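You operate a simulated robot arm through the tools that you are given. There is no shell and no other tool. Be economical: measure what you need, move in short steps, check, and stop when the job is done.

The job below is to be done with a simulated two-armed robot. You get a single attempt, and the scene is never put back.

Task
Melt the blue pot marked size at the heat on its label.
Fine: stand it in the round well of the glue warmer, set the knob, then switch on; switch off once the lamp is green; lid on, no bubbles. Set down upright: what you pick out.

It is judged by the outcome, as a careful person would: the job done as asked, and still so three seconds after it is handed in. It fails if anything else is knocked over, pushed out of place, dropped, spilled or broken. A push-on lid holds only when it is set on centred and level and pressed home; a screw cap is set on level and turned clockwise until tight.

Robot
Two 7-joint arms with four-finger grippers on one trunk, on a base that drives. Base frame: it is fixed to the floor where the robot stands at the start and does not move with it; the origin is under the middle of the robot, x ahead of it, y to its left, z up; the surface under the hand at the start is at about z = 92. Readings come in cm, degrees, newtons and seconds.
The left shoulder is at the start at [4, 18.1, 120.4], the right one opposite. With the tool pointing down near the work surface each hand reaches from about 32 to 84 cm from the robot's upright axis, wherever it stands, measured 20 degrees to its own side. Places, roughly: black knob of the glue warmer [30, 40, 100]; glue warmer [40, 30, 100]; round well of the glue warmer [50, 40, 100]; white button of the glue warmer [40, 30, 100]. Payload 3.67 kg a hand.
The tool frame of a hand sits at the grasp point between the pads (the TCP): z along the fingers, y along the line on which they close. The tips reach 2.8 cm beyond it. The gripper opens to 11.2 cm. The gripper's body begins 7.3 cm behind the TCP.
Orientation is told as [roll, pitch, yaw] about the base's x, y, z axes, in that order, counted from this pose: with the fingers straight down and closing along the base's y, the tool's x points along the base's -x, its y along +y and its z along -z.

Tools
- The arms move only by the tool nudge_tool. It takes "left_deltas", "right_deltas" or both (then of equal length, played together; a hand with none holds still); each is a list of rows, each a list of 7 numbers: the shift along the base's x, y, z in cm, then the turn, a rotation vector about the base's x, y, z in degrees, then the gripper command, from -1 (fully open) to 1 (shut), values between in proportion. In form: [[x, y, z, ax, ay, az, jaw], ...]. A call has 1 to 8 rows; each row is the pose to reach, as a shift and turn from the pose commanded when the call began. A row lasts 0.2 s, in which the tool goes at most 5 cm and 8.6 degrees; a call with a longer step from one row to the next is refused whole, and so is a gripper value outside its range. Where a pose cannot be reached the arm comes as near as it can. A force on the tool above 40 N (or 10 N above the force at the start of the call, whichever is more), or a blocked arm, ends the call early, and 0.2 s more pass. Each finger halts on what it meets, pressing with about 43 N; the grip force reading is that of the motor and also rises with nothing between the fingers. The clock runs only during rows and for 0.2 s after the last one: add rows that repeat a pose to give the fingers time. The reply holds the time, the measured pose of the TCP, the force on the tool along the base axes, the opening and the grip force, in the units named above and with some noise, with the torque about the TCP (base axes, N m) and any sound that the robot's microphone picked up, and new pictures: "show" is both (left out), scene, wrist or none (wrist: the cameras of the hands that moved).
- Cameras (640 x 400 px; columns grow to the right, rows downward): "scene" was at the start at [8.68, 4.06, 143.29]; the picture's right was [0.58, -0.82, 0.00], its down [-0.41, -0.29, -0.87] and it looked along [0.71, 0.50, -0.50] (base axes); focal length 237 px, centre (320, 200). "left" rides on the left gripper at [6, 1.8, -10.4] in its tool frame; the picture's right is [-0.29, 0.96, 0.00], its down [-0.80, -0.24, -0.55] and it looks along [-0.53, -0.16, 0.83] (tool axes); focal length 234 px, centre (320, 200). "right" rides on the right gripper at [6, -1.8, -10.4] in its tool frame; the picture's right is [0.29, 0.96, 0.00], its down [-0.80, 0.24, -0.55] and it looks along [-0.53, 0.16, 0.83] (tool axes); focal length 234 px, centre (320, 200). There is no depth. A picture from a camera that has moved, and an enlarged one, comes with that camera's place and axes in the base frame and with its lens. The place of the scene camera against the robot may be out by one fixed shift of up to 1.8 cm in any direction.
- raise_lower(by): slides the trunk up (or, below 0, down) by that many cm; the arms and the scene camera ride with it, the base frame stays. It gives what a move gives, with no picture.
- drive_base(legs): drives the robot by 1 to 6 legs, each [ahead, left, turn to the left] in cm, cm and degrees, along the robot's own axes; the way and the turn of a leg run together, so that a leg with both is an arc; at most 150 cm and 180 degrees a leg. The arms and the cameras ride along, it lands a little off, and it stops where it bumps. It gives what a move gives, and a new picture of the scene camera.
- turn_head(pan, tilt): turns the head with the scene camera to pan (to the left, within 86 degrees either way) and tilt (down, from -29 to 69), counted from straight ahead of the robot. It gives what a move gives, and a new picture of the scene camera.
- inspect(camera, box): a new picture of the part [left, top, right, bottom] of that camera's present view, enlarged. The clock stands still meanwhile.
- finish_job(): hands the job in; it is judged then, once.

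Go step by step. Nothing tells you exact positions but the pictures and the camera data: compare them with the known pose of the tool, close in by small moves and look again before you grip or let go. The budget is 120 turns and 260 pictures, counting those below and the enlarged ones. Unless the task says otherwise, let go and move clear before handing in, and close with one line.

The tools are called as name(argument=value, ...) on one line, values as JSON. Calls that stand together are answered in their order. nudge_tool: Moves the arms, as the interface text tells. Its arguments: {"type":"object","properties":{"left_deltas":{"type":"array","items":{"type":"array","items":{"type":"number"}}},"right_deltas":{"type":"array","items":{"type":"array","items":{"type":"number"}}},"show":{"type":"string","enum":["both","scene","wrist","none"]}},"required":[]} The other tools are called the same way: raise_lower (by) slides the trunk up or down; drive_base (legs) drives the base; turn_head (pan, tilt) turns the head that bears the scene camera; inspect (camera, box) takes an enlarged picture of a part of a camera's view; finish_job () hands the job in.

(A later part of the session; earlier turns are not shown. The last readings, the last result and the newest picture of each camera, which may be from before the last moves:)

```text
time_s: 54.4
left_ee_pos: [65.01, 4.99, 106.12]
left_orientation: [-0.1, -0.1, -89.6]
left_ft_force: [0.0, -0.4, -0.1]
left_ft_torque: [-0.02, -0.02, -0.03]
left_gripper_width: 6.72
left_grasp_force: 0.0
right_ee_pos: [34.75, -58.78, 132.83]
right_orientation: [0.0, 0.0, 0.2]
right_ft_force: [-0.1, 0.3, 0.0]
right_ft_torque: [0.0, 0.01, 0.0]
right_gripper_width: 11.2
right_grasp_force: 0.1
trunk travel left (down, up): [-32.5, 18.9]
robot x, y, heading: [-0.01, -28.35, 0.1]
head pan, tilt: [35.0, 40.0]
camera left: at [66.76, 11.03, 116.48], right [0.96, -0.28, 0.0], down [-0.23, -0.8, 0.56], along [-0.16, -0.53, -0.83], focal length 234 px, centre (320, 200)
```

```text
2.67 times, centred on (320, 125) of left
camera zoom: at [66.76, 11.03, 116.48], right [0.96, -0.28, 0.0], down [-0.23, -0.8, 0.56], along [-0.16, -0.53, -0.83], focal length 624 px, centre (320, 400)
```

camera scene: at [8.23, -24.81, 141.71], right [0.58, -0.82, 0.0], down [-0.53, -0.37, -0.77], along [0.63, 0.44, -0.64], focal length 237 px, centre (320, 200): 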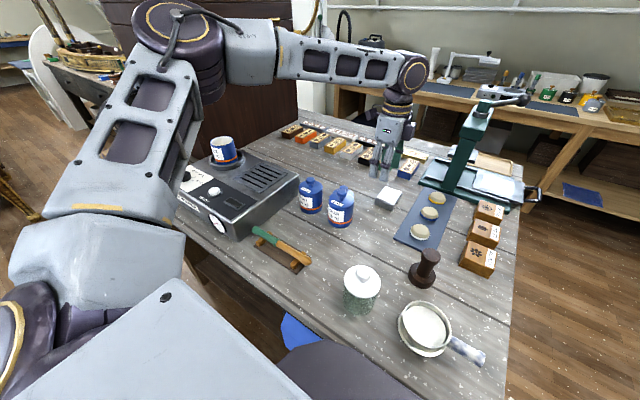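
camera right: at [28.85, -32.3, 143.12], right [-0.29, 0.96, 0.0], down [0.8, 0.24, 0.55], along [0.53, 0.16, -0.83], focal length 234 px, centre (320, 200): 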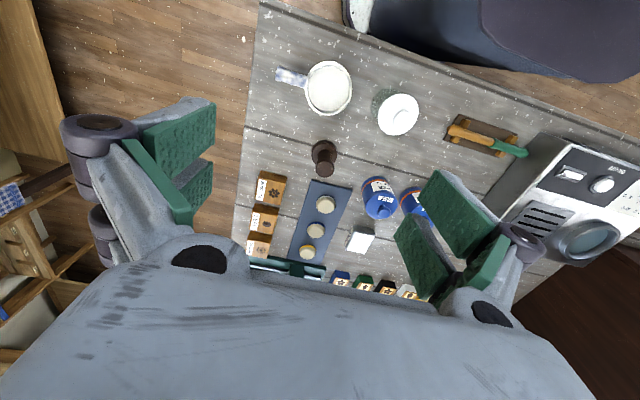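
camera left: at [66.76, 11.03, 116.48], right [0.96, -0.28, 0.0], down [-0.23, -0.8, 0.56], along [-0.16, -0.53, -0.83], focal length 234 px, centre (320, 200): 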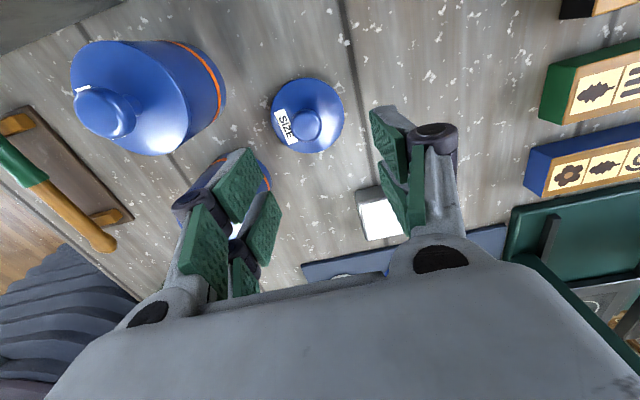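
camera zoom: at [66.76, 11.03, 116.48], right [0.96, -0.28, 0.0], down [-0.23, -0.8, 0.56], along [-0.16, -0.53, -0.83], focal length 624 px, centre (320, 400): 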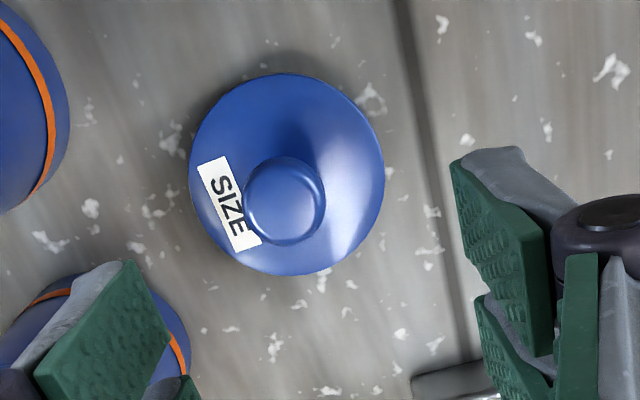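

The lid moved with the earlier drag to about (63.75,5.5). Correct, descend, check before gripping.

nudge_tool(left_deltas=[[-1.25, 0.5, -2, 0, 0, 0, -0.2], [-1.25, 0.5, -5, 0, 0, 0, -0.2], [-1.25, 0.5, -8, 0, 0, 0, -0.2], [-1.25, 0.5, -9.3, 0, 0, 0, -0.2], [-1.25, 0.5, -9.3, 0, 0, 0, -0.2]], show="wrist")

```text
time_s: 55.6
left_ee_pos: [63.81, 5.42, 96.82]
left_orientation: [-0.1, -0.1, -89.7]
left_ft_force: [-0.6, 0.0, 0.2]
left_ft_torque: [-0.02, 0.01, -0.03]
left_gripper_width: 6.72
left_grasp_force: 0.0
right_ee_pos: [34.77, -58.79, 133.04]
right_orientation: [0.0, 0.0, 0.0]
right_ft_force: [-0.3, 0.5, 0.1]
right_ft_torque: [-0.01, 0.01, 0.0]
right_gripper_width: 11.21
right_grasp_force: 0.1
trunk travel left (down, up): [-32.5, 18.9]
robot x, y, heading: [-0.03, -28.6, 0.3]
head pan, tilt: [35.0, 40.0]
camera left: at [65.61, 11.43, 107.2], right [0.96, -0.28, 0.0], down [-0.23, -0.8, 0.56], along [-0.16, -0.53, -0.83], focal length 234 px, centre (320, 200)
```

left: 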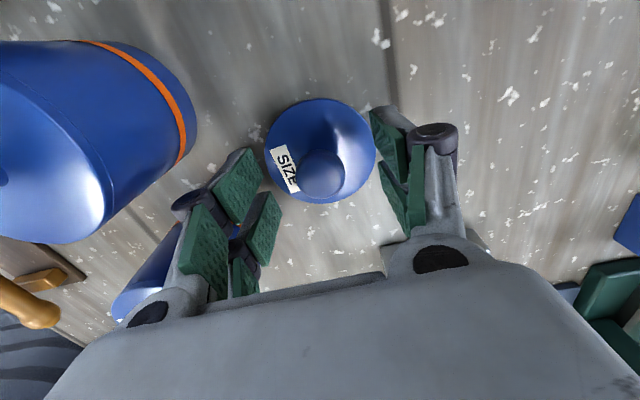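

The knob is centred between the pads. Closing and lifting.

nudge_tool(left_deltas=[[0, 0.15, -0.15, 0, 0, 0, 0.1], [0, 0.15, -0.15, 0, 0, 0, 0.4], [0, 0.15, -0.15, 0, 0, 0, 0.7], [0, 0.15, -0.15, 0, 0, 0, 0.8], [0, 0.15, -0.15, 0, 0, 0, 0.8]], show="none")

nudge_tool(left_deltas=[[0, 0, 3, 0, 0, 0, 0.8], [0, 0, 7, 0, 0, 0, 0.8], [0, 0, 11, 0, 0, 0, 0.8], [0, 0, 15, 0, 0, 0, 0.8], [0, 0, 19, 0, 0, 0, 0.8], [0, 0, 22, 0, 0, 0, 0.8], [0, 0, 22, 0, 0, 0, 0.8]], show="wrist")

inspect(camera="scene", box=[320, 80, 440, 200])

```text
time_s: 56.8
left_ee_pos: [63.83, 5.51, 96.67]
left_orientation: [0.0, -0.1, -89.7]
left_ft_force: [-0.3, -0.4, 0.1]
left_ft_torque: [-0.02, 0.0, 0.01]
left_gripper_width: 2.3
left_grasp_force: 44.0
right_ee_pos: [34.75, -58.78, 132.96]
right_orientation: [0.0, 0.0, 0.1]
right_ft_force: [-0.1, 0.2, -0.5]
right_ft_torque: [-0.01, -0.03, -0.02]
right_gripper_width: 11.18
right_grasp_force: 0.0
trunk travel left (down, up): [-32.5, 18.9]
robot x, y, heading: [0.01, -28.84, 0.1]
head pan, tilt: [35.0, 40.0]
```

```text
time_s: 58.4
left_ee_pos: [63.68, 5.69, 118.52]
left_orientation: [0.0, -0.1, -89.6]
left_ft_force: [0.2, -0.1, 0.3]
left_ft_torque: [-0.03, 0.03, -0.02]
left_gripper_width: 2.29
left_grasp_force: 43.2
right_ee_pos: [34.79, -58.8, 132.98]
right_orientation: [0.0, 0.0, 0.1]
right_ft_force: [0.0, -1.1, 0.0]
right_ft_torque: [0.0, 0.03, -0.02]
right_gripper_width: 11.18
right_grasp_force: 0.0
trunk travel left (down, up): [-32.5, 18.9]
robot x, y, heading: [0.61, -28.59, 0.2]
head pan, tilt: [35.0, 40.0]
camera left: at [65.5, 11.76, 128.94], right [0.96, -0.28, 0.0], down [-0.23, -0.8, 0.56], along [-0.16, -0.53, -0.83], focal length 234 px, centre (320, 200)
```

left: 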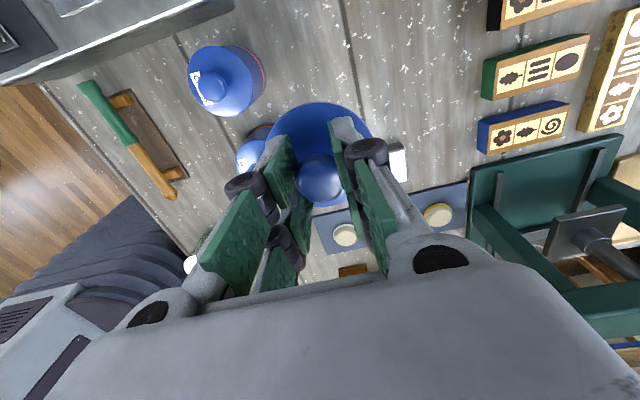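

```text
3.33 times, centred on (380, 140) of scene
camera zoom: at [8.26, -24.91, 141.71], right [0.57, -0.82, 0.0], down [-0.53, -0.37, -0.77], along [0.63, 0.44, -0.64], focal length 789 px, centre (120, 400)
```

zoom: 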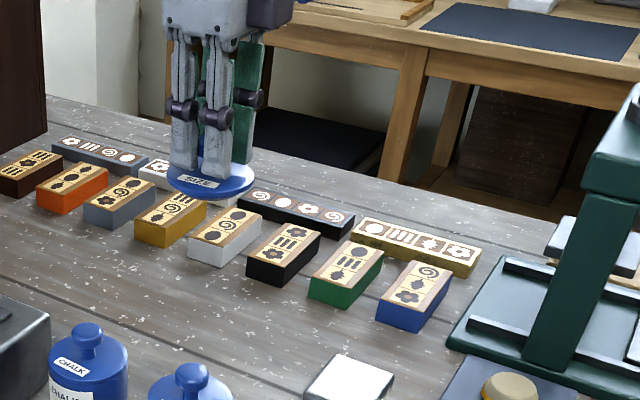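

Lid held level. I draw the hand in a bit and drive back left 28 cm.

nudge_tool(left_deltas=[[-3, 0, 0, 0, 0, 0, 0.8], [-6, 0, 0, 0, 0, 0, 0.8], [-9, 0, 0, 0, 0, 0, 0.8], [-11, 0, 0, 0, 0, 0, 0.8], [-11, 0, 0, 0, 0, 0, 0.8]], show="none")

drive_base(legs=[[0, 28, 0]])

inspect(camera="left", box=[160, 0, 480, 200])

```text
time_s: 59.6
left_ee_pos: [52.64, 5.62, 118.57]
left_orientation: [0.0, -0.1, -89.6]
left_ft_force: [0.7, -0.3, -0.2]
left_ft_torque: [0.01, 0.01, -0.03]
left_gripper_width: 2.27
left_grasp_force: 43.4
right_ee_pos: [34.85, -58.79, 132.93]
right_orientation: [0.0, 0.0, 0.1]
right_ft_force: [0.3, -0.2, -0.4]
right_ft_torque: [-0.01, 0.02, -0.01]
right_gripper_width: 11.19
right_grasp_force: 0.0
trunk travel left (down, up): [-32.5, 18.9]
robot x, y, heading: [-0.19, -28.99, 0.3]
head pan, tilt: [35.0, 40.0]
```

```text
time_s: 61.6
left_ee_pos: [52.7, 33.23, 118.75]
left_orientation: [-0.1, -0.1, -90.1]
left_ft_force: [0.6, 0.2, -0.1]
left_ft_torque: [0.0, -0.02, 0.0]
left_gripper_width: 2.28
left_grasp_force: 43.1
right_ee_pos: [34.74, -30.96, 132.97]
right_orientation: [0.0, 0.0, -0.2]
right_ft_force: [0.8, -0.7, -0.3]
right_ft_torque: [-0.01, 0.0, 0.01]
right_gripper_width: 11.22
right_grasp_force: 0.1
trunk travel left (down, up): [-32.5, 18.9]
robot x, y, heading: [0.26, -0.66, -0.2]
head pan, tilt: [35.0, 40.0]
camera scene: at [8.27, 2.97, 141.72], right [0.57, -0.82, 0.0], down [-0.53, -0.37, -0.77], along [0.63, 0.44, -0.64], focal length 237 px, centre (320, 200)
```

scene: 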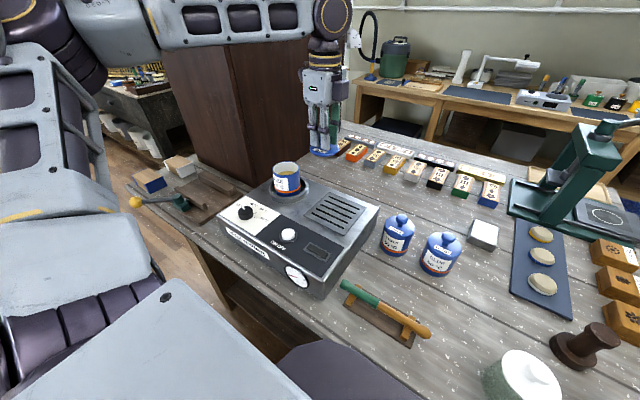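

```text
2.00 times, centred on (320, 100) of left
camera zoom: at [54.58, 39.31, 129.03], right [0.96, -0.29, 0.0], down [-0.24, -0.8, 0.55], along [-0.16, -0.53, -0.83], focal length 468 px, centre (320, 400)
```

zoom: 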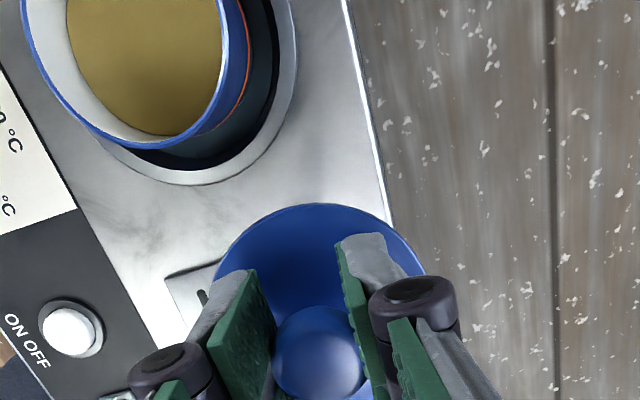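

Now carry the lid over the pot at (48.4,43.0), staying about 4 cm above, and compare from the scene camera.

nudge_tool(left_deltas=[[-1, 2.5, 0.5, 0, 0, 0, 0.8], [-2, 5, 0.5, 0, 0, 0, 0.8], [-3, 7.5, 0.5, 0, 0, 0, 0.8], [-4.3, 9.75, 0.5, 0, 0, 0, 0.8], [-4.3, 9.75, -1.5, 0, 0, 0, 0.8], [-4.3, 9.75, -3, 0, 0, 0, 0.8], [-4.3, 9.75, -3, 0, 0, 0, 0.8]], show="wrist")

inspect(camera="scene", box=[250, 130, 330, 210])

inspect(camera="left", box=[220, 50, 420, 200])

```text
time_s: 63.2
left_ee_pos: [48.4, 43.16, 115.71]
left_orientation: [0.1, -0.1, -90.1]
left_ft_force: [-0.9, 0.2, 0.2]
left_ft_torque: [0.04, 0.0, -0.03]
left_gripper_width: 2.33
left_grasp_force: 42.8
right_ee_pos: [34.72, -30.87, 132.86]
right_orientation: [-0.1, 0.0, -0.2]
right_ft_force: [0.4, 0.0, 0.9]
right_ft_torque: [0.01, -0.01, -0.03]
right_gripper_width: 11.2
right_grasp_force: 0.1
trunk travel left (down, up): [-32.5, 18.9]
robot x, y, heading: [0.06, -0.85, -0.1]
head pan, tilt: [35.0, 40.0]
camera left: at [50.25, 49.24, 126.1], right [0.96, -0.29, 0.0], down [-0.24, -0.8, 0.56], along [-0.16, -0.53, -0.83], focal length 234 px, centre (320, 200)
```

left: 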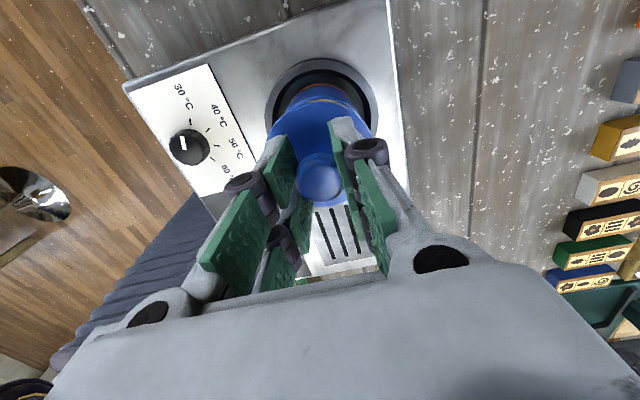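

```text
5.00 times, centred on (290, 170) of scene
camera zoom: at [8.23, 3.05, 141.72], right [0.57, -0.82, 0.0], down [-0.53, -0.37, -0.77], along [0.63, 0.44, -0.64], focal length 1184 px, centre (470, 350)
```

zoom: 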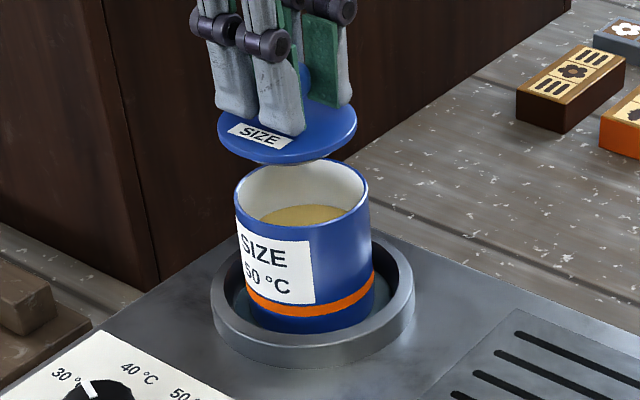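

```text
2.67 times, centred on (320, 125) of left
camera zoom: at [50.25, 49.24, 126.1], right [0.96, -0.29, 0.0], down [-0.24, -0.8, 0.56], along [-0.16, -0.53, -0.83], focal length 624 px, centre (320, 400)
```

zoom: 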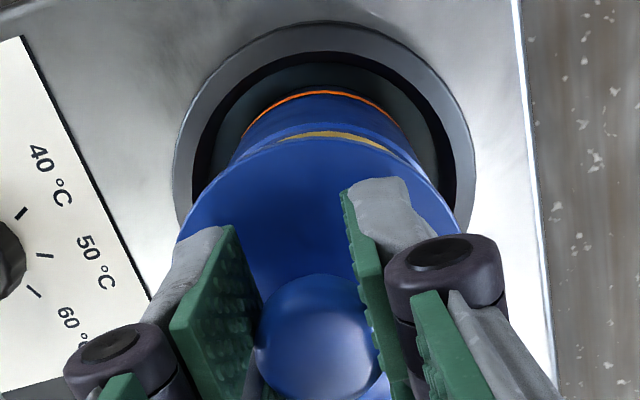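

The lid sits about 0.45 cm too far in +y relative to the mouth by both views. I correct and lower to just above it.

nudge_tool(left_deltas=[[-0.1, -0.45, 0, 0, 0, 0, 0.8], [-0.1, -0.45, -1, 0, 0, 0, 0.8], [-0.1, -0.45, -2, 0, 0, 0, 0.8], [-0.1, -0.45, -2.5, 0, 0, 0, 0.8], [-0.1, -0.45, -2.5, 0, 0, 0, 0.8]], show="none")

inspect(camera="scene", box=[260, 140, 316, 196])

inspect(camera="left", box=[220, 50, 420, 200])

```text
time_s: 64.4
left_ee_pos: [48.39, 42.69, 113.11]
left_orientation: [0.0, 0.0, -90.1]
left_ft_force: [0.2, 0.5, -0.3]
left_ft_torque: [0.04, 0.01, 0.01]
left_gripper_width: 2.29
left_grasp_force: 42.9
right_ee_pos: [34.65, -30.84, 132.97]
right_orientation: [0.0, 0.0, -0.2]
right_ft_force: [0.3, -0.4, -0.3]
right_ft_torque: [-0.08, 0.03, 0.03]
right_gripper_width: 11.2
right_grasp_force: 0.1
trunk travel left (down, up): [-32.5, 18.9]
robot x, y, heading: [0.3, -0.53, -0.1]
head pan, tilt: [35.0, 40.0]
```

```text
7.14 times, centred on (288, 168) of scene
camera zoom: at [8.28, 3.06, 141.71], right [0.57, -0.82, 0.0], down [-0.53, -0.37, -0.77], along [0.63, 0.44, -0.64], focal length 1691 px, centre (549, 429)
```

zoom: 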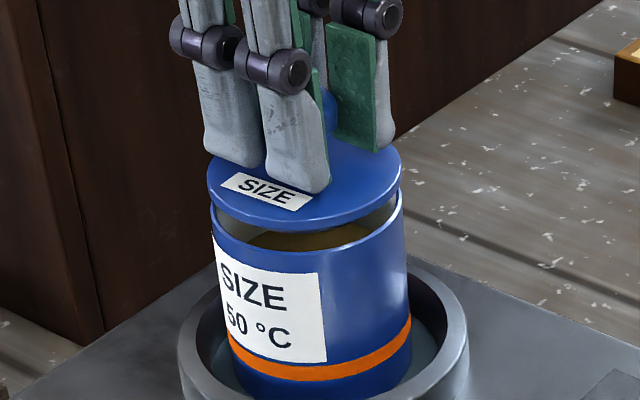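

```text
2.67 times, centred on (320, 125) of left
camera zoom: at [50.21, 48.68, 123.49], right [0.96, -0.29, 0.0], down [-0.24, -0.8, 0.56], along [-0.16, -0.53, -0.83], focal length 624 px, centre (320, 400)
```

zoom: 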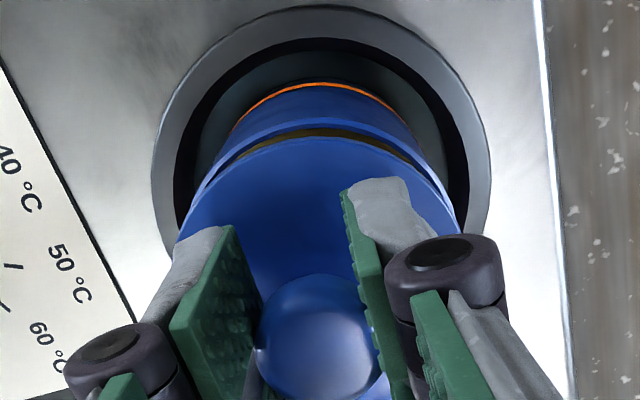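

Both views now agree the lid is centred, with about 1.7 cm to go. Lowering until it touches.

nudge_tool(left_deltas=[[0, 0.05, -0.5, 0, 0, 0, 0.8], [0, 0.05, -0.9, 0, 0, 0, 0.8], [0, 0.05, -1.2, 0, 0, 0, 0.8], [0, 0.05, -1.2, 0, 0, 0, 0.8]], show="none")

inspect(camera="scene", box=[260, 140, 316, 196])

inspect(camera="left", box=[220, 50, 420, 200])

```text
time_s: 65.4
left_ee_pos: [48.23, 42.68, 112.04]
left_orientation: [-0.1, -0.2, -90.0]
left_ft_force: [-0.5, 0.6, 0.0]
left_ft_torque: [-0.02, 0.05, 0.03]
left_gripper_width: 2.31
left_grasp_force: 42.6
right_ee_pos: [34.67, -30.99, 132.89]
right_orientation: [0.0, 0.1, -0.1]
right_ft_force: [-1.4, 0.3, 0.0]
right_ft_torque: [0.01, 0.01, -0.02]
right_gripper_width: 11.22
right_grasp_force: 0.2
trunk travel left (down, up): [-32.5, 18.9]
robot x, y, heading: [-0.14, -0.64, -0.4]
head pan, tilt: [35.0, 40.0]
```

```text
7.14 times, centred on (288, 168) of scene
camera zoom: at [8.27, 3.06, 141.71], right [0.57, -0.82, 0.0], down [-0.53, -0.37, -0.77], along [0.63, 0.44, -0.64], focal length 1691 px, centre (549, 429)
```

zoom: 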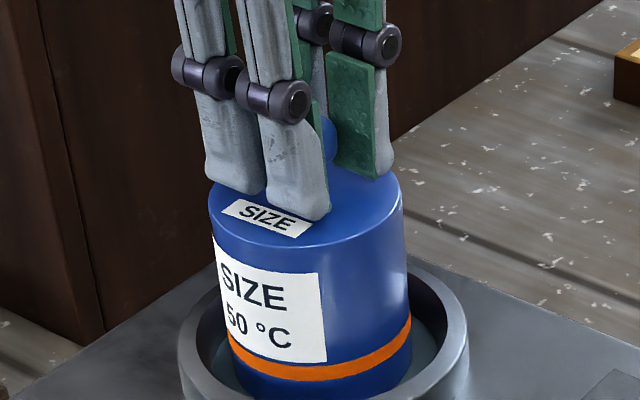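

```text
2.67 times, centred on (320, 125) of left
camera zoom: at [50.17, 48.79, 122.33], right [0.96, -0.29, 0.0], down [-0.24, -0.8, 0.56], along [-0.16, -0.53, -0.83], focal length 624 px, centre (320, 400)
```

zoom: 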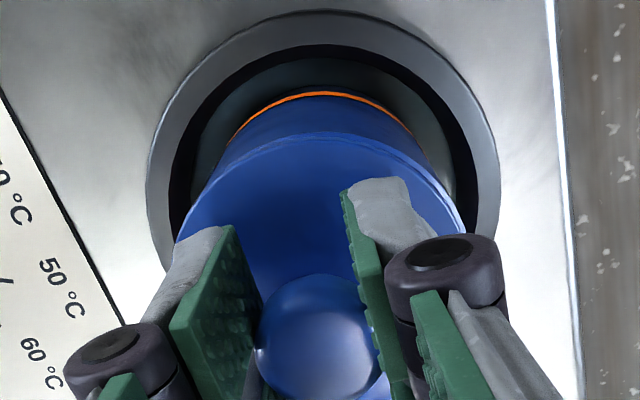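

The lid edge is flush with the rim and centred. Now press it home.

nudge_tool(left_deltas=[[0, 0, -0.3, 0, 0, 0, 0.8], [0, 0, -0.6, 0, 0, 0, 0.8], [0, 0, -0.9, 0, 0, 0, 0.8], [0, 0, -1.2, 0, 0, 0, 0.8], [0, 0, -1.2, 0, 0, 0, 0.8]], show="none")

inspect(camera="scene", box=[260, 140, 316, 196])

```text
time_s: 66.1
left_ee_pos: [48.49, 42.63, 111.96]
left_orientation: [0.7, 0.0, -89.9]
left_ft_force: [-5.6, -0.1, 14.2]
left_ft_torque: [-0.28, 0.4, -0.14]
left_gripper_width: 2.28
left_grasp_force: 42.1
right_ee_pos: [34.52, -30.93, 132.99]
right_orientation: [0.0, 0.0, 0.0]
right_ft_force: [-0.1, 0.3, 0.0]
right_ft_torque: [-0.05, 0.0, 0.04]
right_gripper_width: 11.21
right_grasp_force: 0.0
trunk travel left (down, up): [-32.5, 18.9]
robot x, y, heading: [0.23, -0.49, -0.0]
head pan, tilt: [35.0, 40.0]
stopped in row 3 (left hand): the force on the tool passed its limit at 44 N (the readings are from after the stop); the commanded pose is now the measured one
```

```text
7.14 times, centred on (288, 168) of scene
camera zoom: at [8.17, 3.02, 141.71], right [0.57, -0.82, 0.0], down [-0.53, -0.37, -0.77], along [0.63, 0.44, -0.64], focal length 1691 px, centre (549, 429)
```

zoom: 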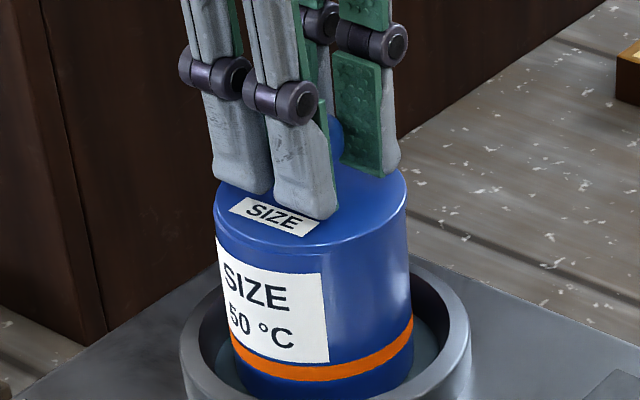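

44 N reached without a click. I look closely at the seam to see whether it's home.

inspect(camera="scene", box=[272, 158, 304, 182])

inspect(camera="left", box=[240, 60, 400, 150])

inspect(camera="scene", box=[376, 206, 412, 258])

```text
16.00 times, centred on (288, 170) of scene
camera zoom: at [8.17, 3.02, 141.71], right [0.57, -0.82, 0.0], down [-0.53, -0.37, -0.77], along [0.63, 0.44, -0.64], focal length 3788 px, centre (832, 680)
```

zoom: 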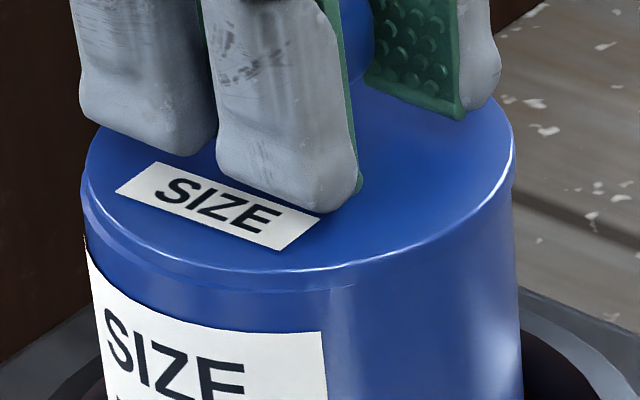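

```text
4.00 times, centred on (320, 105) of left
camera zoom: at [50.18, 48.7, 122.33], right [0.96, -0.29, 0.01], down [-0.25, -0.8, 0.55], along [-0.15, -0.53, -0.83], focal length 937 px, centre (320, 580)
```

zoom: 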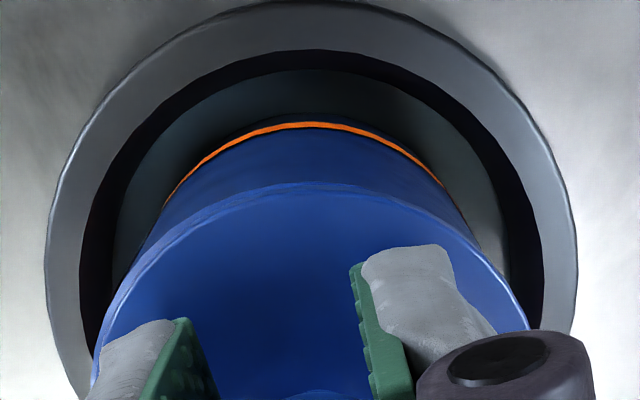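

```text
7.69 times, centred on (394, 232) of scene
camera zoom: at [8.17, 3.02, 141.71], right [0.57, -0.82, 0.0], down [-0.53, -0.37, -0.77], along [0.63, 0.44, -0.64], focal length 1821 px, centre (-249, -46)
```

zoom: 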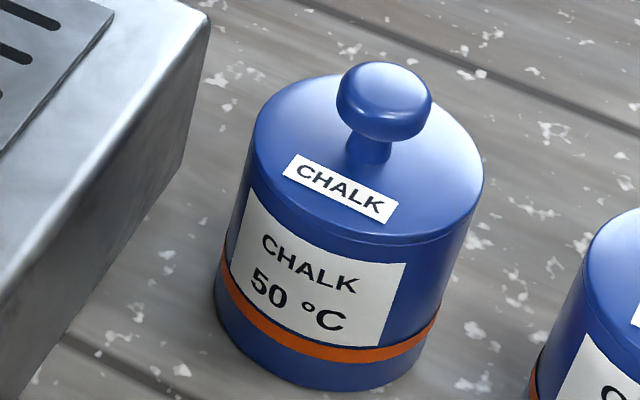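

The seam looks nearly closed. I'll press further in increments to be sure it is home.

nudge_tool(left_deltas=[[-0.15, 0, -0.3, 0, 0, 0, 0.8], [-0.15, 0, -0.45, 0, 0, 0, 0.8], [-0.15, 0, -0.5, 0, 0, 0, 0.8], [-0.15, 0, -0.5, 0, 0, 0, 0.8]], show="none")

```text
time_s: 66.7
left_ee_pos: [48.56, 42.71, 111.87]
left_orientation: [1.3, 0.1, -89.8]
left_ft_force: [-6.3, -3.5, 11.6]
left_ft_torque: [-0.24, 0.4, 0.01]
left_gripper_width: 2.31
left_grasp_force: 43.3
right_ee_pos: [34.55, -30.93, 133.0]
right_orientation: [0.0, 0.0, -0.2]
right_ft_force: [-0.3, 0.2, -1.0]
right_ft_torque: [0.01, 0.01, -0.05]
right_gripper_width: 11.2
right_grasp_force: 0.1
trunk travel left (down, up): [-32.5, 18.9]
robot x, y, heading: [0.17, -0.95, -0.2]
head pan, tilt: [35.0, 40.0]
stopped in row 3 (left hand): the force on the tool passed its limit at 42 N (the readings are from after the stop); the commanded pose is now the measured one
```

The held knob tilts the press slightly. I'll release it, close the fingers and press straight down on the knob's top instead.

nudge_tool(left_deltas=[[-0.15, 0, 0.2, -1.3, 0, 0, 0.8], [-0.2, 0, 0.25, -1.3, 0, 0, 0.5], [-0.2, 0, 0.25, -1.3, 0, 0, 0.2], [-0.2, 0, 0.25, -1.3, 0, 0, 0], [-0.2, 0, 2, -1.3, 0, 0, 0], [-0.2, 0, 5, -1.3, 0, 0, 0], [-0.2, 0, 6, -1.3, 0, 0, 0.6], [-0.2, 0, 6, -1.3, 0, 0, 1]], show="wrist")

inspect(camera="scene", box=[260, 140, 316, 196])

inspect(camera="left", box=[220, 50, 420, 200])

```text
time_s: 68.5
left_ee_pos: [48.49, 42.73, 117.84]
left_orientation: [1.2, -1.2, -89.8]
left_ft_force: [-0.8, 0.5, -0.1]
left_ft_torque: [0.02, 0.0, -0.01]
left_gripper_width: 0.0
left_grasp_force: 20.4
right_ee_pos: [34.67, -30.94, 133.02]
right_orientation: [0.0, 0.0, -0.1]
right_ft_force: [0.0, -0.7, 0.4]
right_ft_torque: [0.01, 0.04, -0.01]
right_gripper_width: 11.2
right_grasp_force: 0.2
trunk travel left (down, up): [-32.5, 18.9]
robot x, y, heading: [-0.12, -0.81, -0.4]
head pan, tilt: [35.0, 40.0]
heard: snap
camera left: at [50.09, 49.04, 128.09], right [0.96, -0.28, 0.03], down [-0.25, -0.79, 0.57], along [-0.14, -0.55, -0.82], focal length 234 px, centre (320, 200)
```

left: 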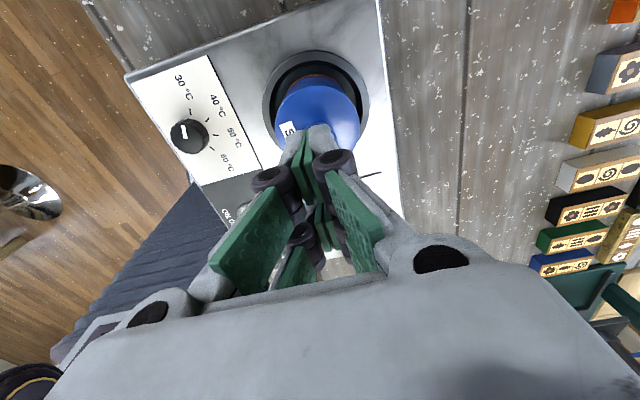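

```text
7.14 times, centred on (288, 168) of scene
camera zoom: at [8.28, 3.08, 141.71], right [0.57, -0.82, 0.0], down [-0.53, -0.37, -0.77], along [0.63, 0.44, -0.64], focal length 1691 px, centre (549, 429)
```

zoom: 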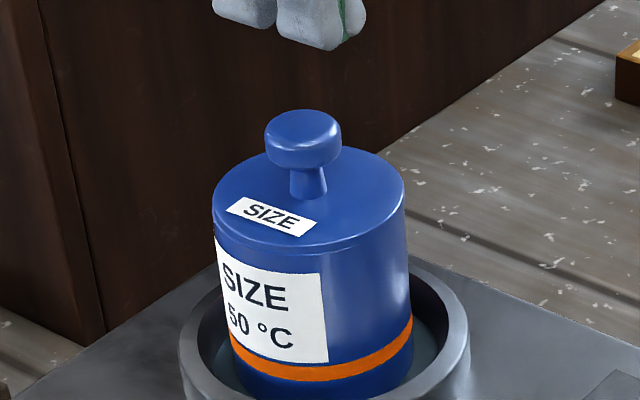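

```text
2.67 times, centred on (320, 125) of left
camera zoom: at [50.09, 49.04, 128.09], right [0.96, -0.28, 0.03], down [-0.25, -0.79, 0.57], along [-0.14, -0.55, -0.82], focal length 624 px, centre (320, 400)
```

zoom: 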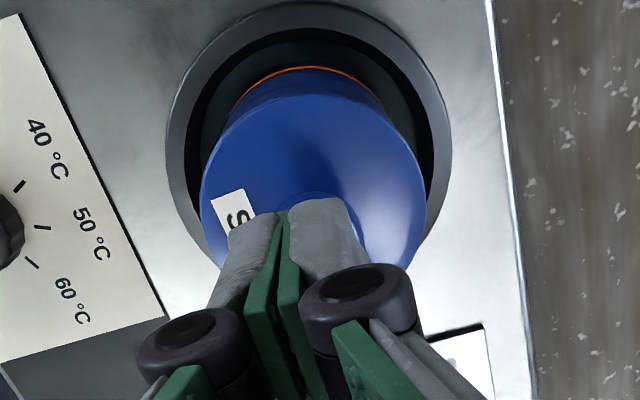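

A snap was heard and the lid now looks level and flush. I straighten the hand and press down on the knob with closed fingers to make sure.

nudge_tool(left_deltas=[[-0.1, 0, -1, 1.2, 1.2, 0, 1], [-0.1, 0, -2, 1.2, 1.2, 0, 1], [-0.1, 0, -3, 1.2, 1.2, 0, 1], [-0.1, 0, -3.5, 1.2, 1.2, 0, 1], [-0.1, 0, -4, 1.2, 1.2, 0, 1], [-0.1, 0, -4.5, 1.2, 1.2, 0, 1], [-0.1, 0, -5, 1.2, 1.2, 0, 1]], show="none")

inspect(camera="scene", box=[260, 140, 316, 196])

```text
time_s: 70.0
left_ee_pos: [48.36, 42.83, 113.88]
left_orientation: [1.0, 0.2, -89.6]
left_ft_force: [-5.4, -1.2, 15.2]
left_ft_torque: [-0.04, 0.21, 0.0]
left_gripper_width: 0.6
left_grasp_force: 35.6
right_ee_pos: [34.61, -30.82, 132.92]
right_orientation: [0.0, -0.2, -0.1]
right_ft_force: [-0.5, 0.7, -0.3]
right_ft_torque: [0.0, 0.01, 0.03]
right_gripper_width: 11.22
right_grasp_force: 0.1
trunk travel left (down, up): [-32.5, 18.9]
robot x, y, heading: [-0.01, -0.4, -0.0]
head pan, tilt: [35.0, 40.0]
stopped in row 7 (left hand): the force on the tool passed its limit at 46 N (the readings are from after the stop); the commanded pose is now the measured one
```

```text
7.14 times, centred on (288, 168) of scene
camera zoom: at [8.14, 3.05, 141.72], right [0.57, -0.82, 0.0], down [-0.53, -0.37, -0.77], along [0.63, 0.44, -0.64], focal length 1691 px, centre (549, 429)
```

zoom: 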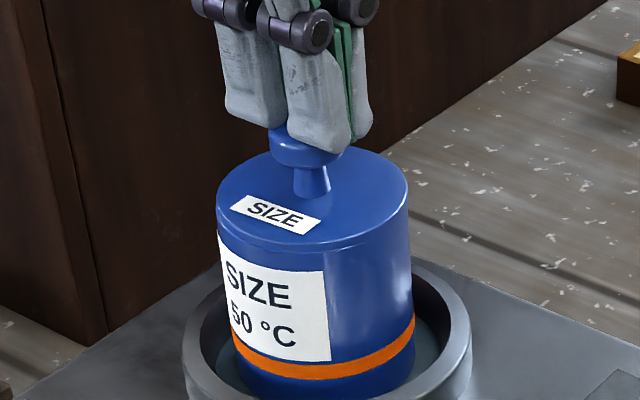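

No further movement at 46 N and the seam matches the other pots. One more, firmer press to be certain.

nudge_tool(left_deltas=[[0, 0, -0.2, 0, 0, 0, 1], [0, 0, -0.3, 0, 0, 0, 1], [0, 0, -0.3, 0, 0, 0, 1]], show="none")

nudge_tool(left_deltas=[[0, 0, -0.15, 0, 0, 0, 1], [0, 0, -0.3, 0, 0, 0, 1], [0, 0, -0.3, 0, 0, 0, 1]], show="none")

```text
time_s: 70.9
left_ee_pos: [48.45, 42.87, 113.97]
left_orientation: [1.5, 0.3, -89.7]
left_ft_force: [-6.2, -2.1, 18.7]
left_ft_torque: [-0.11, 0.22, -0.05]
left_gripper_width: 0.59
left_grasp_force: 35.5
right_ee_pos: [34.58, -30.84, 132.97]
right_orientation: [-0.1, -0.1, 0.0]
right_ft_force: [-0.3, 1.2, -0.3]
right_ft_torque: [-0.01, 0.01, 0.01]
right_gripper_width: 11.21
right_grasp_force: 0.1
trunk travel left (down, up): [-32.5, 18.9]
robot x, y, heading: [-0.32, -0.91, -0.1]
head pan, tilt: [35.0, 40.0]
stopped in row 3 (left hand): the force on the tool passed its limit at 41 N (the readings are from after the stop); the commanded pose is now the measured one
```

```text
time_s: 71.7
left_ee_pos: [48.52, 42.96, 113.9]
left_orientation: [1.8, 0.4, -89.8]
left_ft_force: [-6.7, -2.4, 19.9]
left_ft_torque: [-0.13, 0.22, -0.03]
left_gripper_width: 0.6
left_grasp_force: 35.7
right_ee_pos: [34.5, -30.8, 132.93]
right_orientation: [0.0, -0.1, -0.1]
right_ft_force: [-0.1, -0.3, 0.2]
right_ft_torque: [-0.03, 0.04, 0.01]
right_gripper_width: 11.19
right_grasp_force: 0.0
trunk travel left (down, up): [-32.5, 18.9]
robot x, y, heading: [0.26, -0.68, -0.1]
head pan, tilt: [35.0, 40.0]
stopped in row 3 (left hand): the force on the tool passed its limit at 42 N (the readings are from after the stop); the commanded pose is now the measured one
```

The lid is firmly home. I lift off, level the hand and turn it back to yaw 0 while moving over the warmer's knob.

nudge_tool(left_deltas=[[0, 0, 3, -0.4, 1.8, 0, 1], [0, 0, 7, -0.4, 1.8, 0, 1], [-2, 0, 9, -0.4, 1.8, 8, 0.6], [-4, 0, 9, -0.4, 1.8, 16, 0.2], [-6, 0, 9, -0.4, 1.8, 24, -0.2], [-8, 0, 9, -0.4, 1.8, 32, -0.2], [-10, 0.3, 9, -0.4, 1.8, 40, -0.2], [-12, 0.6, 9, -0.4, 1.8, 48, -0.2]], show="none")

nudge_tool(left_deltas=[[-0.5, 0.1, 0, 0, 0, 8, -0.2], [-1, 0.2, 0, 0, 0, 16, -0.2], [-1.5, 0.3, 0, 0, 0, 24, -0.2], [-2, 0.4, 0, 0, 0, 32, -0.2], [-2.5, 0.5, 0, 0, 0, 40, -0.2], [-2.5, 0.5, -3, 0, 0, 42, -0.2], [-2.5, 0.5, -4, 0, 0, 42, -0.2]], show="both")

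inspect(camera="scene", box=[200, 140, 400, 290])

```text
time_s: 73.5
left_ee_pos: [36.6, 43.59, 122.74]
left_orientation: [-0.2, 0.6, -41.5]
left_ft_force: [1.6, 0.0, 0.4]
left_ft_torque: [-0.04, 0.02, 0.01]
left_gripper_width: 6.73
left_grasp_force: 0.1
right_ee_pos: [34.55, -30.85, 132.94]
right_orientation: [-0.1, 0.0, -0.1]
right_ft_force: [-0.6, 1.2, -0.4]
right_ft_torque: [-0.03, -0.01, 0.0]
right_gripper_width: 11.21
right_grasp_force: 0.1
trunk travel left (down, up): [-32.5, 18.9]
robot x, y, heading: [-0.43, -0.77, -0.0]
head pan, tilt: [35.0, 40.0]
```

```text
time_s: 75.1
left_ee_pos: [33.99, 44.12, 118.76]
left_orientation: [-0.2, 0.9, 0.4]
left_ft_force: [-0.3, -0.4, 0.6]
left_ft_torque: [0.0, 0.02, 0.0]
left_gripper_width: 6.73
left_grasp_force: 0.1
right_ee_pos: [34.57, -30.82, 132.98]
right_orientation: [0.0, 0.0, -0.1]
right_ft_force: [-1.2, 0.2, 0.1]
right_ft_torque: [0.04, 0.02, -0.02]
right_gripper_width: 11.19
right_grasp_force: 0.0
trunk travel left (down, up): [-32.5, 18.9]
robot x, y, heading: [-0.21, -0.83, -0.2]
head pan, tilt: [35.0, 40.0]
camera scene: at [8.26, 3.11, 141.72], right [0.57, -0.82, 0.0], down [-0.53, -0.37, -0.77], along [0.63, 0.44, -0.64], focal length 237 px, centre (320, 200)
camera left: at [28.21, 45.93, 129.14], right [0.28, 0.96, -0.01], down [0.81, -0.23, 0.55], along [0.52, -0.16, -0.84], focal length 234 px, centre (320, 200)
```

scene: 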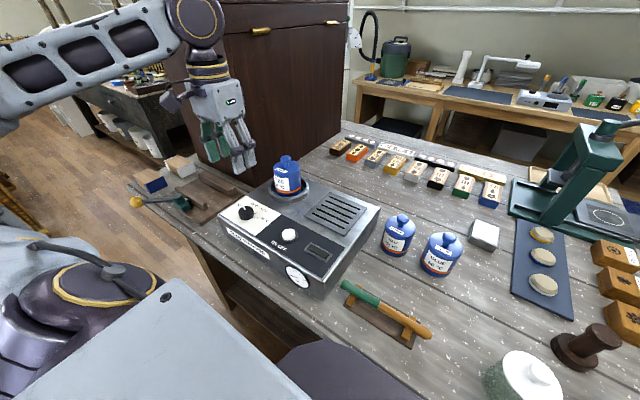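
left: 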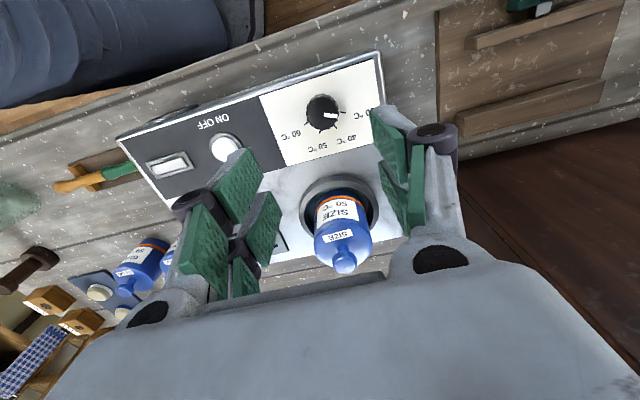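

```text
2.67 times, centred on (300, 215) of scene
camera zoom: at [8.26, 3.11, 141.72], right [0.57, -0.82, 0.0], down [-0.53, -0.37, -0.77], along [0.63, 0.44, -0.64], focal length 631 px, centre (373, 160)
```

zoom: 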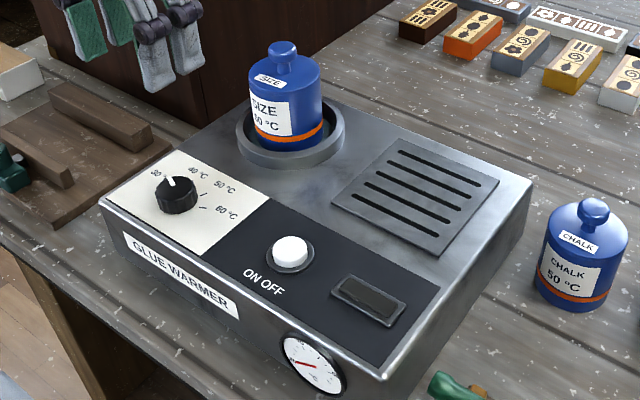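

Good pose. I zoom in on the knob and its marks for centre and turning angle.

inspect(camera="left", box=[260, 70, 400, 170])

inspect(camera="scene", box=[225, 190, 297, 240])

```text
4.00 times, centred on (330, 120) of left
camera zoom: at [28.21, 45.93, 129.14], right [0.28, 0.96, -0.01], down [0.81, -0.23, 0.55], along [0.52, -0.16, -0.84], focal length 937 px, centre (280, 520)
```

zoom: 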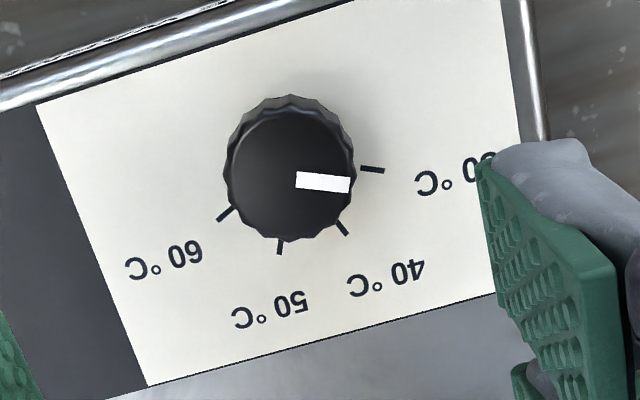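

```text
8.00 times, centred on (261, 215) of scene
camera zoom: at [8.26, 3.11, 141.72], right [0.57, -0.82, 0.0], down [-0.53, -0.37, -0.77], along [0.63, 0.44, -0.64], focal length 1894 px, centre (792, 80)
```

zoom: 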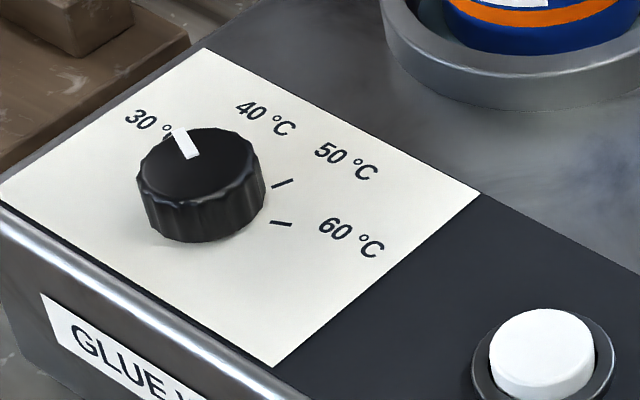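

The knob centre is (34.2,44.2), pointing at 30; 50 is about 96° clockwise. I level the hand, pre-turn it +8° and descend around the knob.

nudge_tool(left_deltas=[[0.2, 0.1, -3, 0.2, -0.9, 7.6, -0.2], [0.2, 0.1, -7, 0.2, -0.9, 7.6, -0.2], [0.2, 0.1, -10, 0.2, -0.9, 7.6, -0.2], [0.2, 0.1, -13, 0.2, -0.9, 7.6, -0.2], [0.2, 0.1, -13, 0.2, -0.9, 7.6, -0.2]], show="wrist")

inspect(camera="scene", box=[200, 170, 312, 240])

```text
time_s: 76.3
left_ee_pos: [34.16, 44.21, 105.79]
left_orientation: [0.1, -0.2, 7.9]
left_ft_force: [0.2, 0.0, 0.4]
left_ft_torque: [-0.04, -0.04, -0.04]
left_gripper_width: 6.68
left_grasp_force: 0.0
right_ee_pos: [34.73, -30.87, 132.9]
right_orientation: [0.0, 0.1, -0.1]
right_ft_force: [0.8, -0.5, -0.3]
right_ft_torque: [0.01, 0.02, -0.02]
right_gripper_width: 11.2
right_grasp_force: 0.1
trunk travel left (down, up): [-32.5, 18.9]
robot x, y, heading: [-0.16, -0.8, -0.4]
head pan, tilt: [35.0, 40.0]
camera left: at [28.02, 45.19, 116.03], right [0.15, 0.99, 0.0], down [0.82, -0.13, 0.56], along [0.55, -0.08, -0.83], focal length 234 px, centre (320, 200)
```

left: 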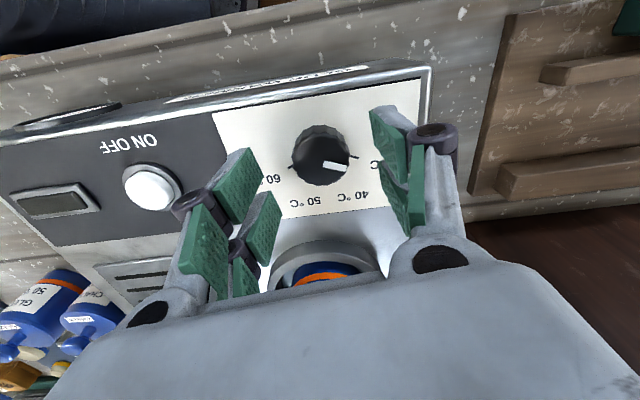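

```text
5.71 times, centred on (256, 205) of scene
camera zoom: at [8.26, 3.1, 141.72], right [0.57, -0.82, 0.0], down [-0.53, -0.37, -0.77], along [0.63, 0.44, -0.64], focal length 1353 px, centre (686, 171)
```

zoom: 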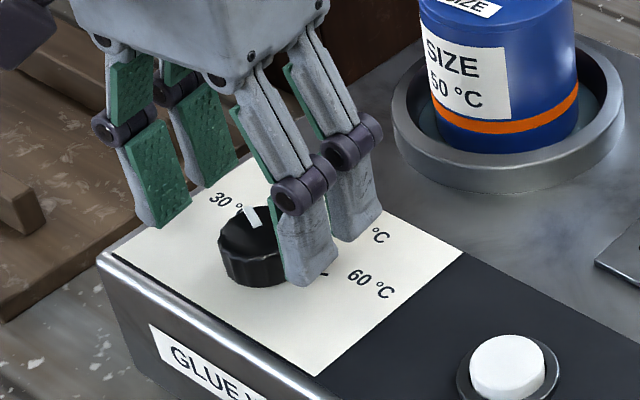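

The knob sits centred between the fingers. Lower 2 cm and close on it.

nudge_tool(left_deltas=[[-0.1, 0.1, -1, 0, 0, 0, -0.2], [-0.1, 0.1, -2, 0, 0, 0, -0.2], [-0.1, 0.1, -2, 0, 0, 0, 0], [-0.1, 0.1, -2, 0, 0, 0, 0.2], [-0.1, 0.1, -2, 0, 0, 0, 0.4], [-0.1, 0.1, -2, 0, 0, 0, 0.6], [-0.1, 0.1, -2, 0, 0, 0, 0.6]], show="wrist")

inspect(camera="left", box=[240, 80, 400, 200])

```text
time_s: 77.9
left_ee_pos: [34.16, 44.31, 103.5]
left_orientation: [-0.1, -0.2, 8.0]
left_ft_force: [0.2, 1.9, -0.7]
left_ft_torque: [0.13, 0.13, -0.02]
left_gripper_width: 3.36
left_grasp_force: 44.9
right_ee_pos: [34.83, -30.77, 133.05]
right_orientation: [0.0, 0.0, -0.1]
right_ft_force: [1.1, 0.3, -0.1]
right_ft_torque: [-0.03, 0.02, 0.0]
right_gripper_width: 11.16
right_grasp_force: 0.0
trunk travel left (down, up): [-32.5, 18.9]
robot x, y, heading: [0.08, -0.63, 0.0]
head pan, tilt: [35.0, 40.0]
camera left: at [28.01, 45.29, 113.92], right [0.15, 0.99, 0.0], down [0.82, -0.13, 0.56], along [0.55, -0.09, -0.83], focal length 234 px, centre (320, 200)
```

left: 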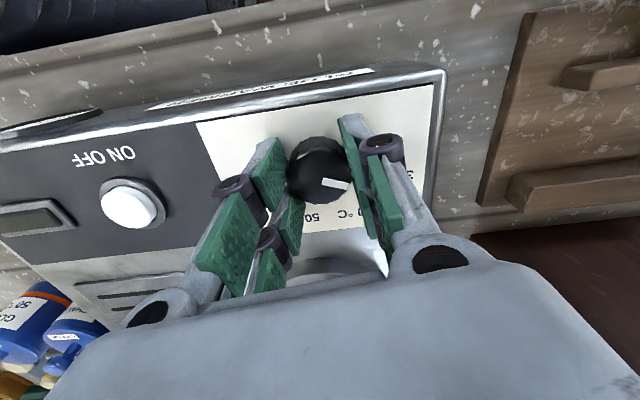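

```text
3.33 times, centred on (320, 140) of left
camera zoom: at [28.01, 45.29, 113.92], right [0.15, 0.99, 0.0], down [0.82, -0.13, 0.56], along [0.55, -0.09, -0.83], focal length 781 px, centre (320, 400)
```

zoom: 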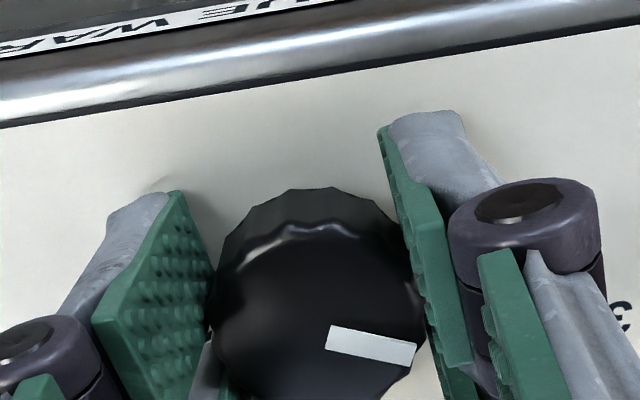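

Gripped on the knob (3.4 cm). Now turn clockwise; first 64°.

nudge_tool(left_deltas=[[0, 0, 0, 0, 0, -8, 0.6], [0, 0, 0, 0, 0, -16, 0.6], [0, 0, 0, 0, 0, -24, 0.6], [0, 0, 0, 0, 0, -32, 0.6], [0, 0, 0, 0, 0, -40, 0.6], [0, 0, 0, 0, 0, -48, 0.6], [0, 0, 0, 0, 0, -56, 0.6], [0, 0, 0, 0, 0, -64, 0.6]], show="wrist")

inspect(camera="left", box=[240, 80, 400, 200])

inspect(camera="scene", box=[200, 170, 312, 240])

```text
time_s: 79.7
left_ee_pos: [34.05, 44.3, 103.61]
left_orientation: [-0.3, -0.2, -56.2]
left_ft_force: [-6.0, -5.1, -11.0]
left_ft_torque: [-0.24, -0.37, 0.01]
left_gripper_width: 3.39
left_grasp_force: 45.0
right_ee_pos: [34.65, -30.88, 132.98]
right_orientation: [-0.1, -0.1, 0.0]
right_ft_force: [0.4, -0.1, 1.0]
right_ft_torque: [0.0, 0.01, 0.02]
right_gripper_width: 11.21
right_grasp_force: 0.1
trunk travel left (down, up): [-32.5, 18.9]
robot x, y, heading: [-0.25, -0.81, 0.1]
head pan, tilt: [35.0, 40.0]
camera left: at [32.33, 50.22, 113.92], right [0.96, 0.29, 0.0], down [0.24, -0.79, 0.56], along [0.16, -0.53, -0.83], focal length 234 px, centre (320, 200)
```

left: 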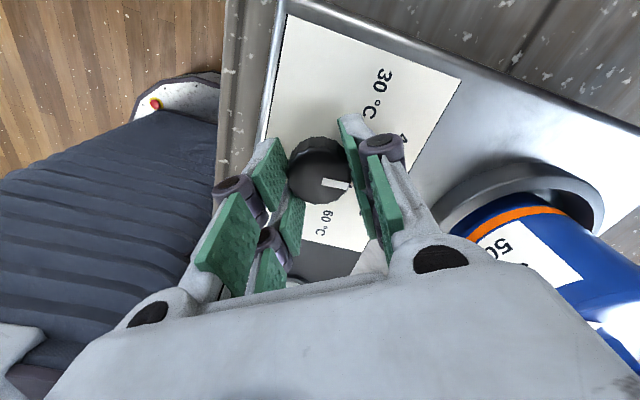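

```text
3.33 times, centred on (320, 140) of left
camera zoom: at [32.33, 50.22, 113.92], right [0.96, 0.29, 0.0], down [0.24, -0.79, 0.56], along [0.16, -0.53, -0.83], focal length 781 px, centre (320, 400)
```

zoom: 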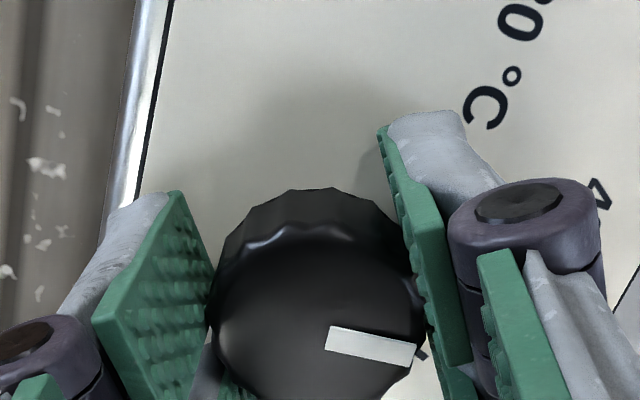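

```text
5.71 times, centred on (256, 205) of scene
camera zoom: at [8.23, 3.12, 141.71], right [0.57, -0.82, 0.0], down [-0.53, -0.37, -0.77], along [0.63, 0.44, -0.64], focal length 1353 px, centre (686, 171)
```

zoom: 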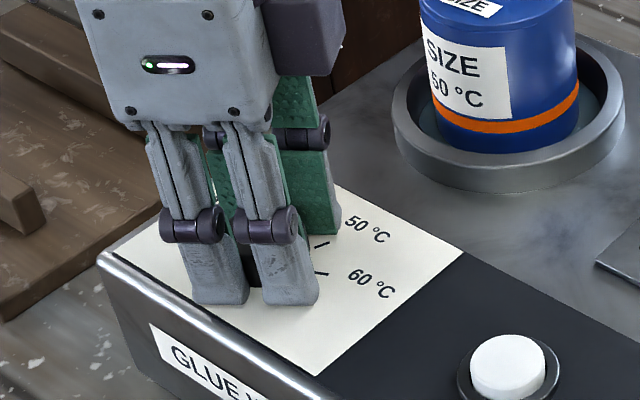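

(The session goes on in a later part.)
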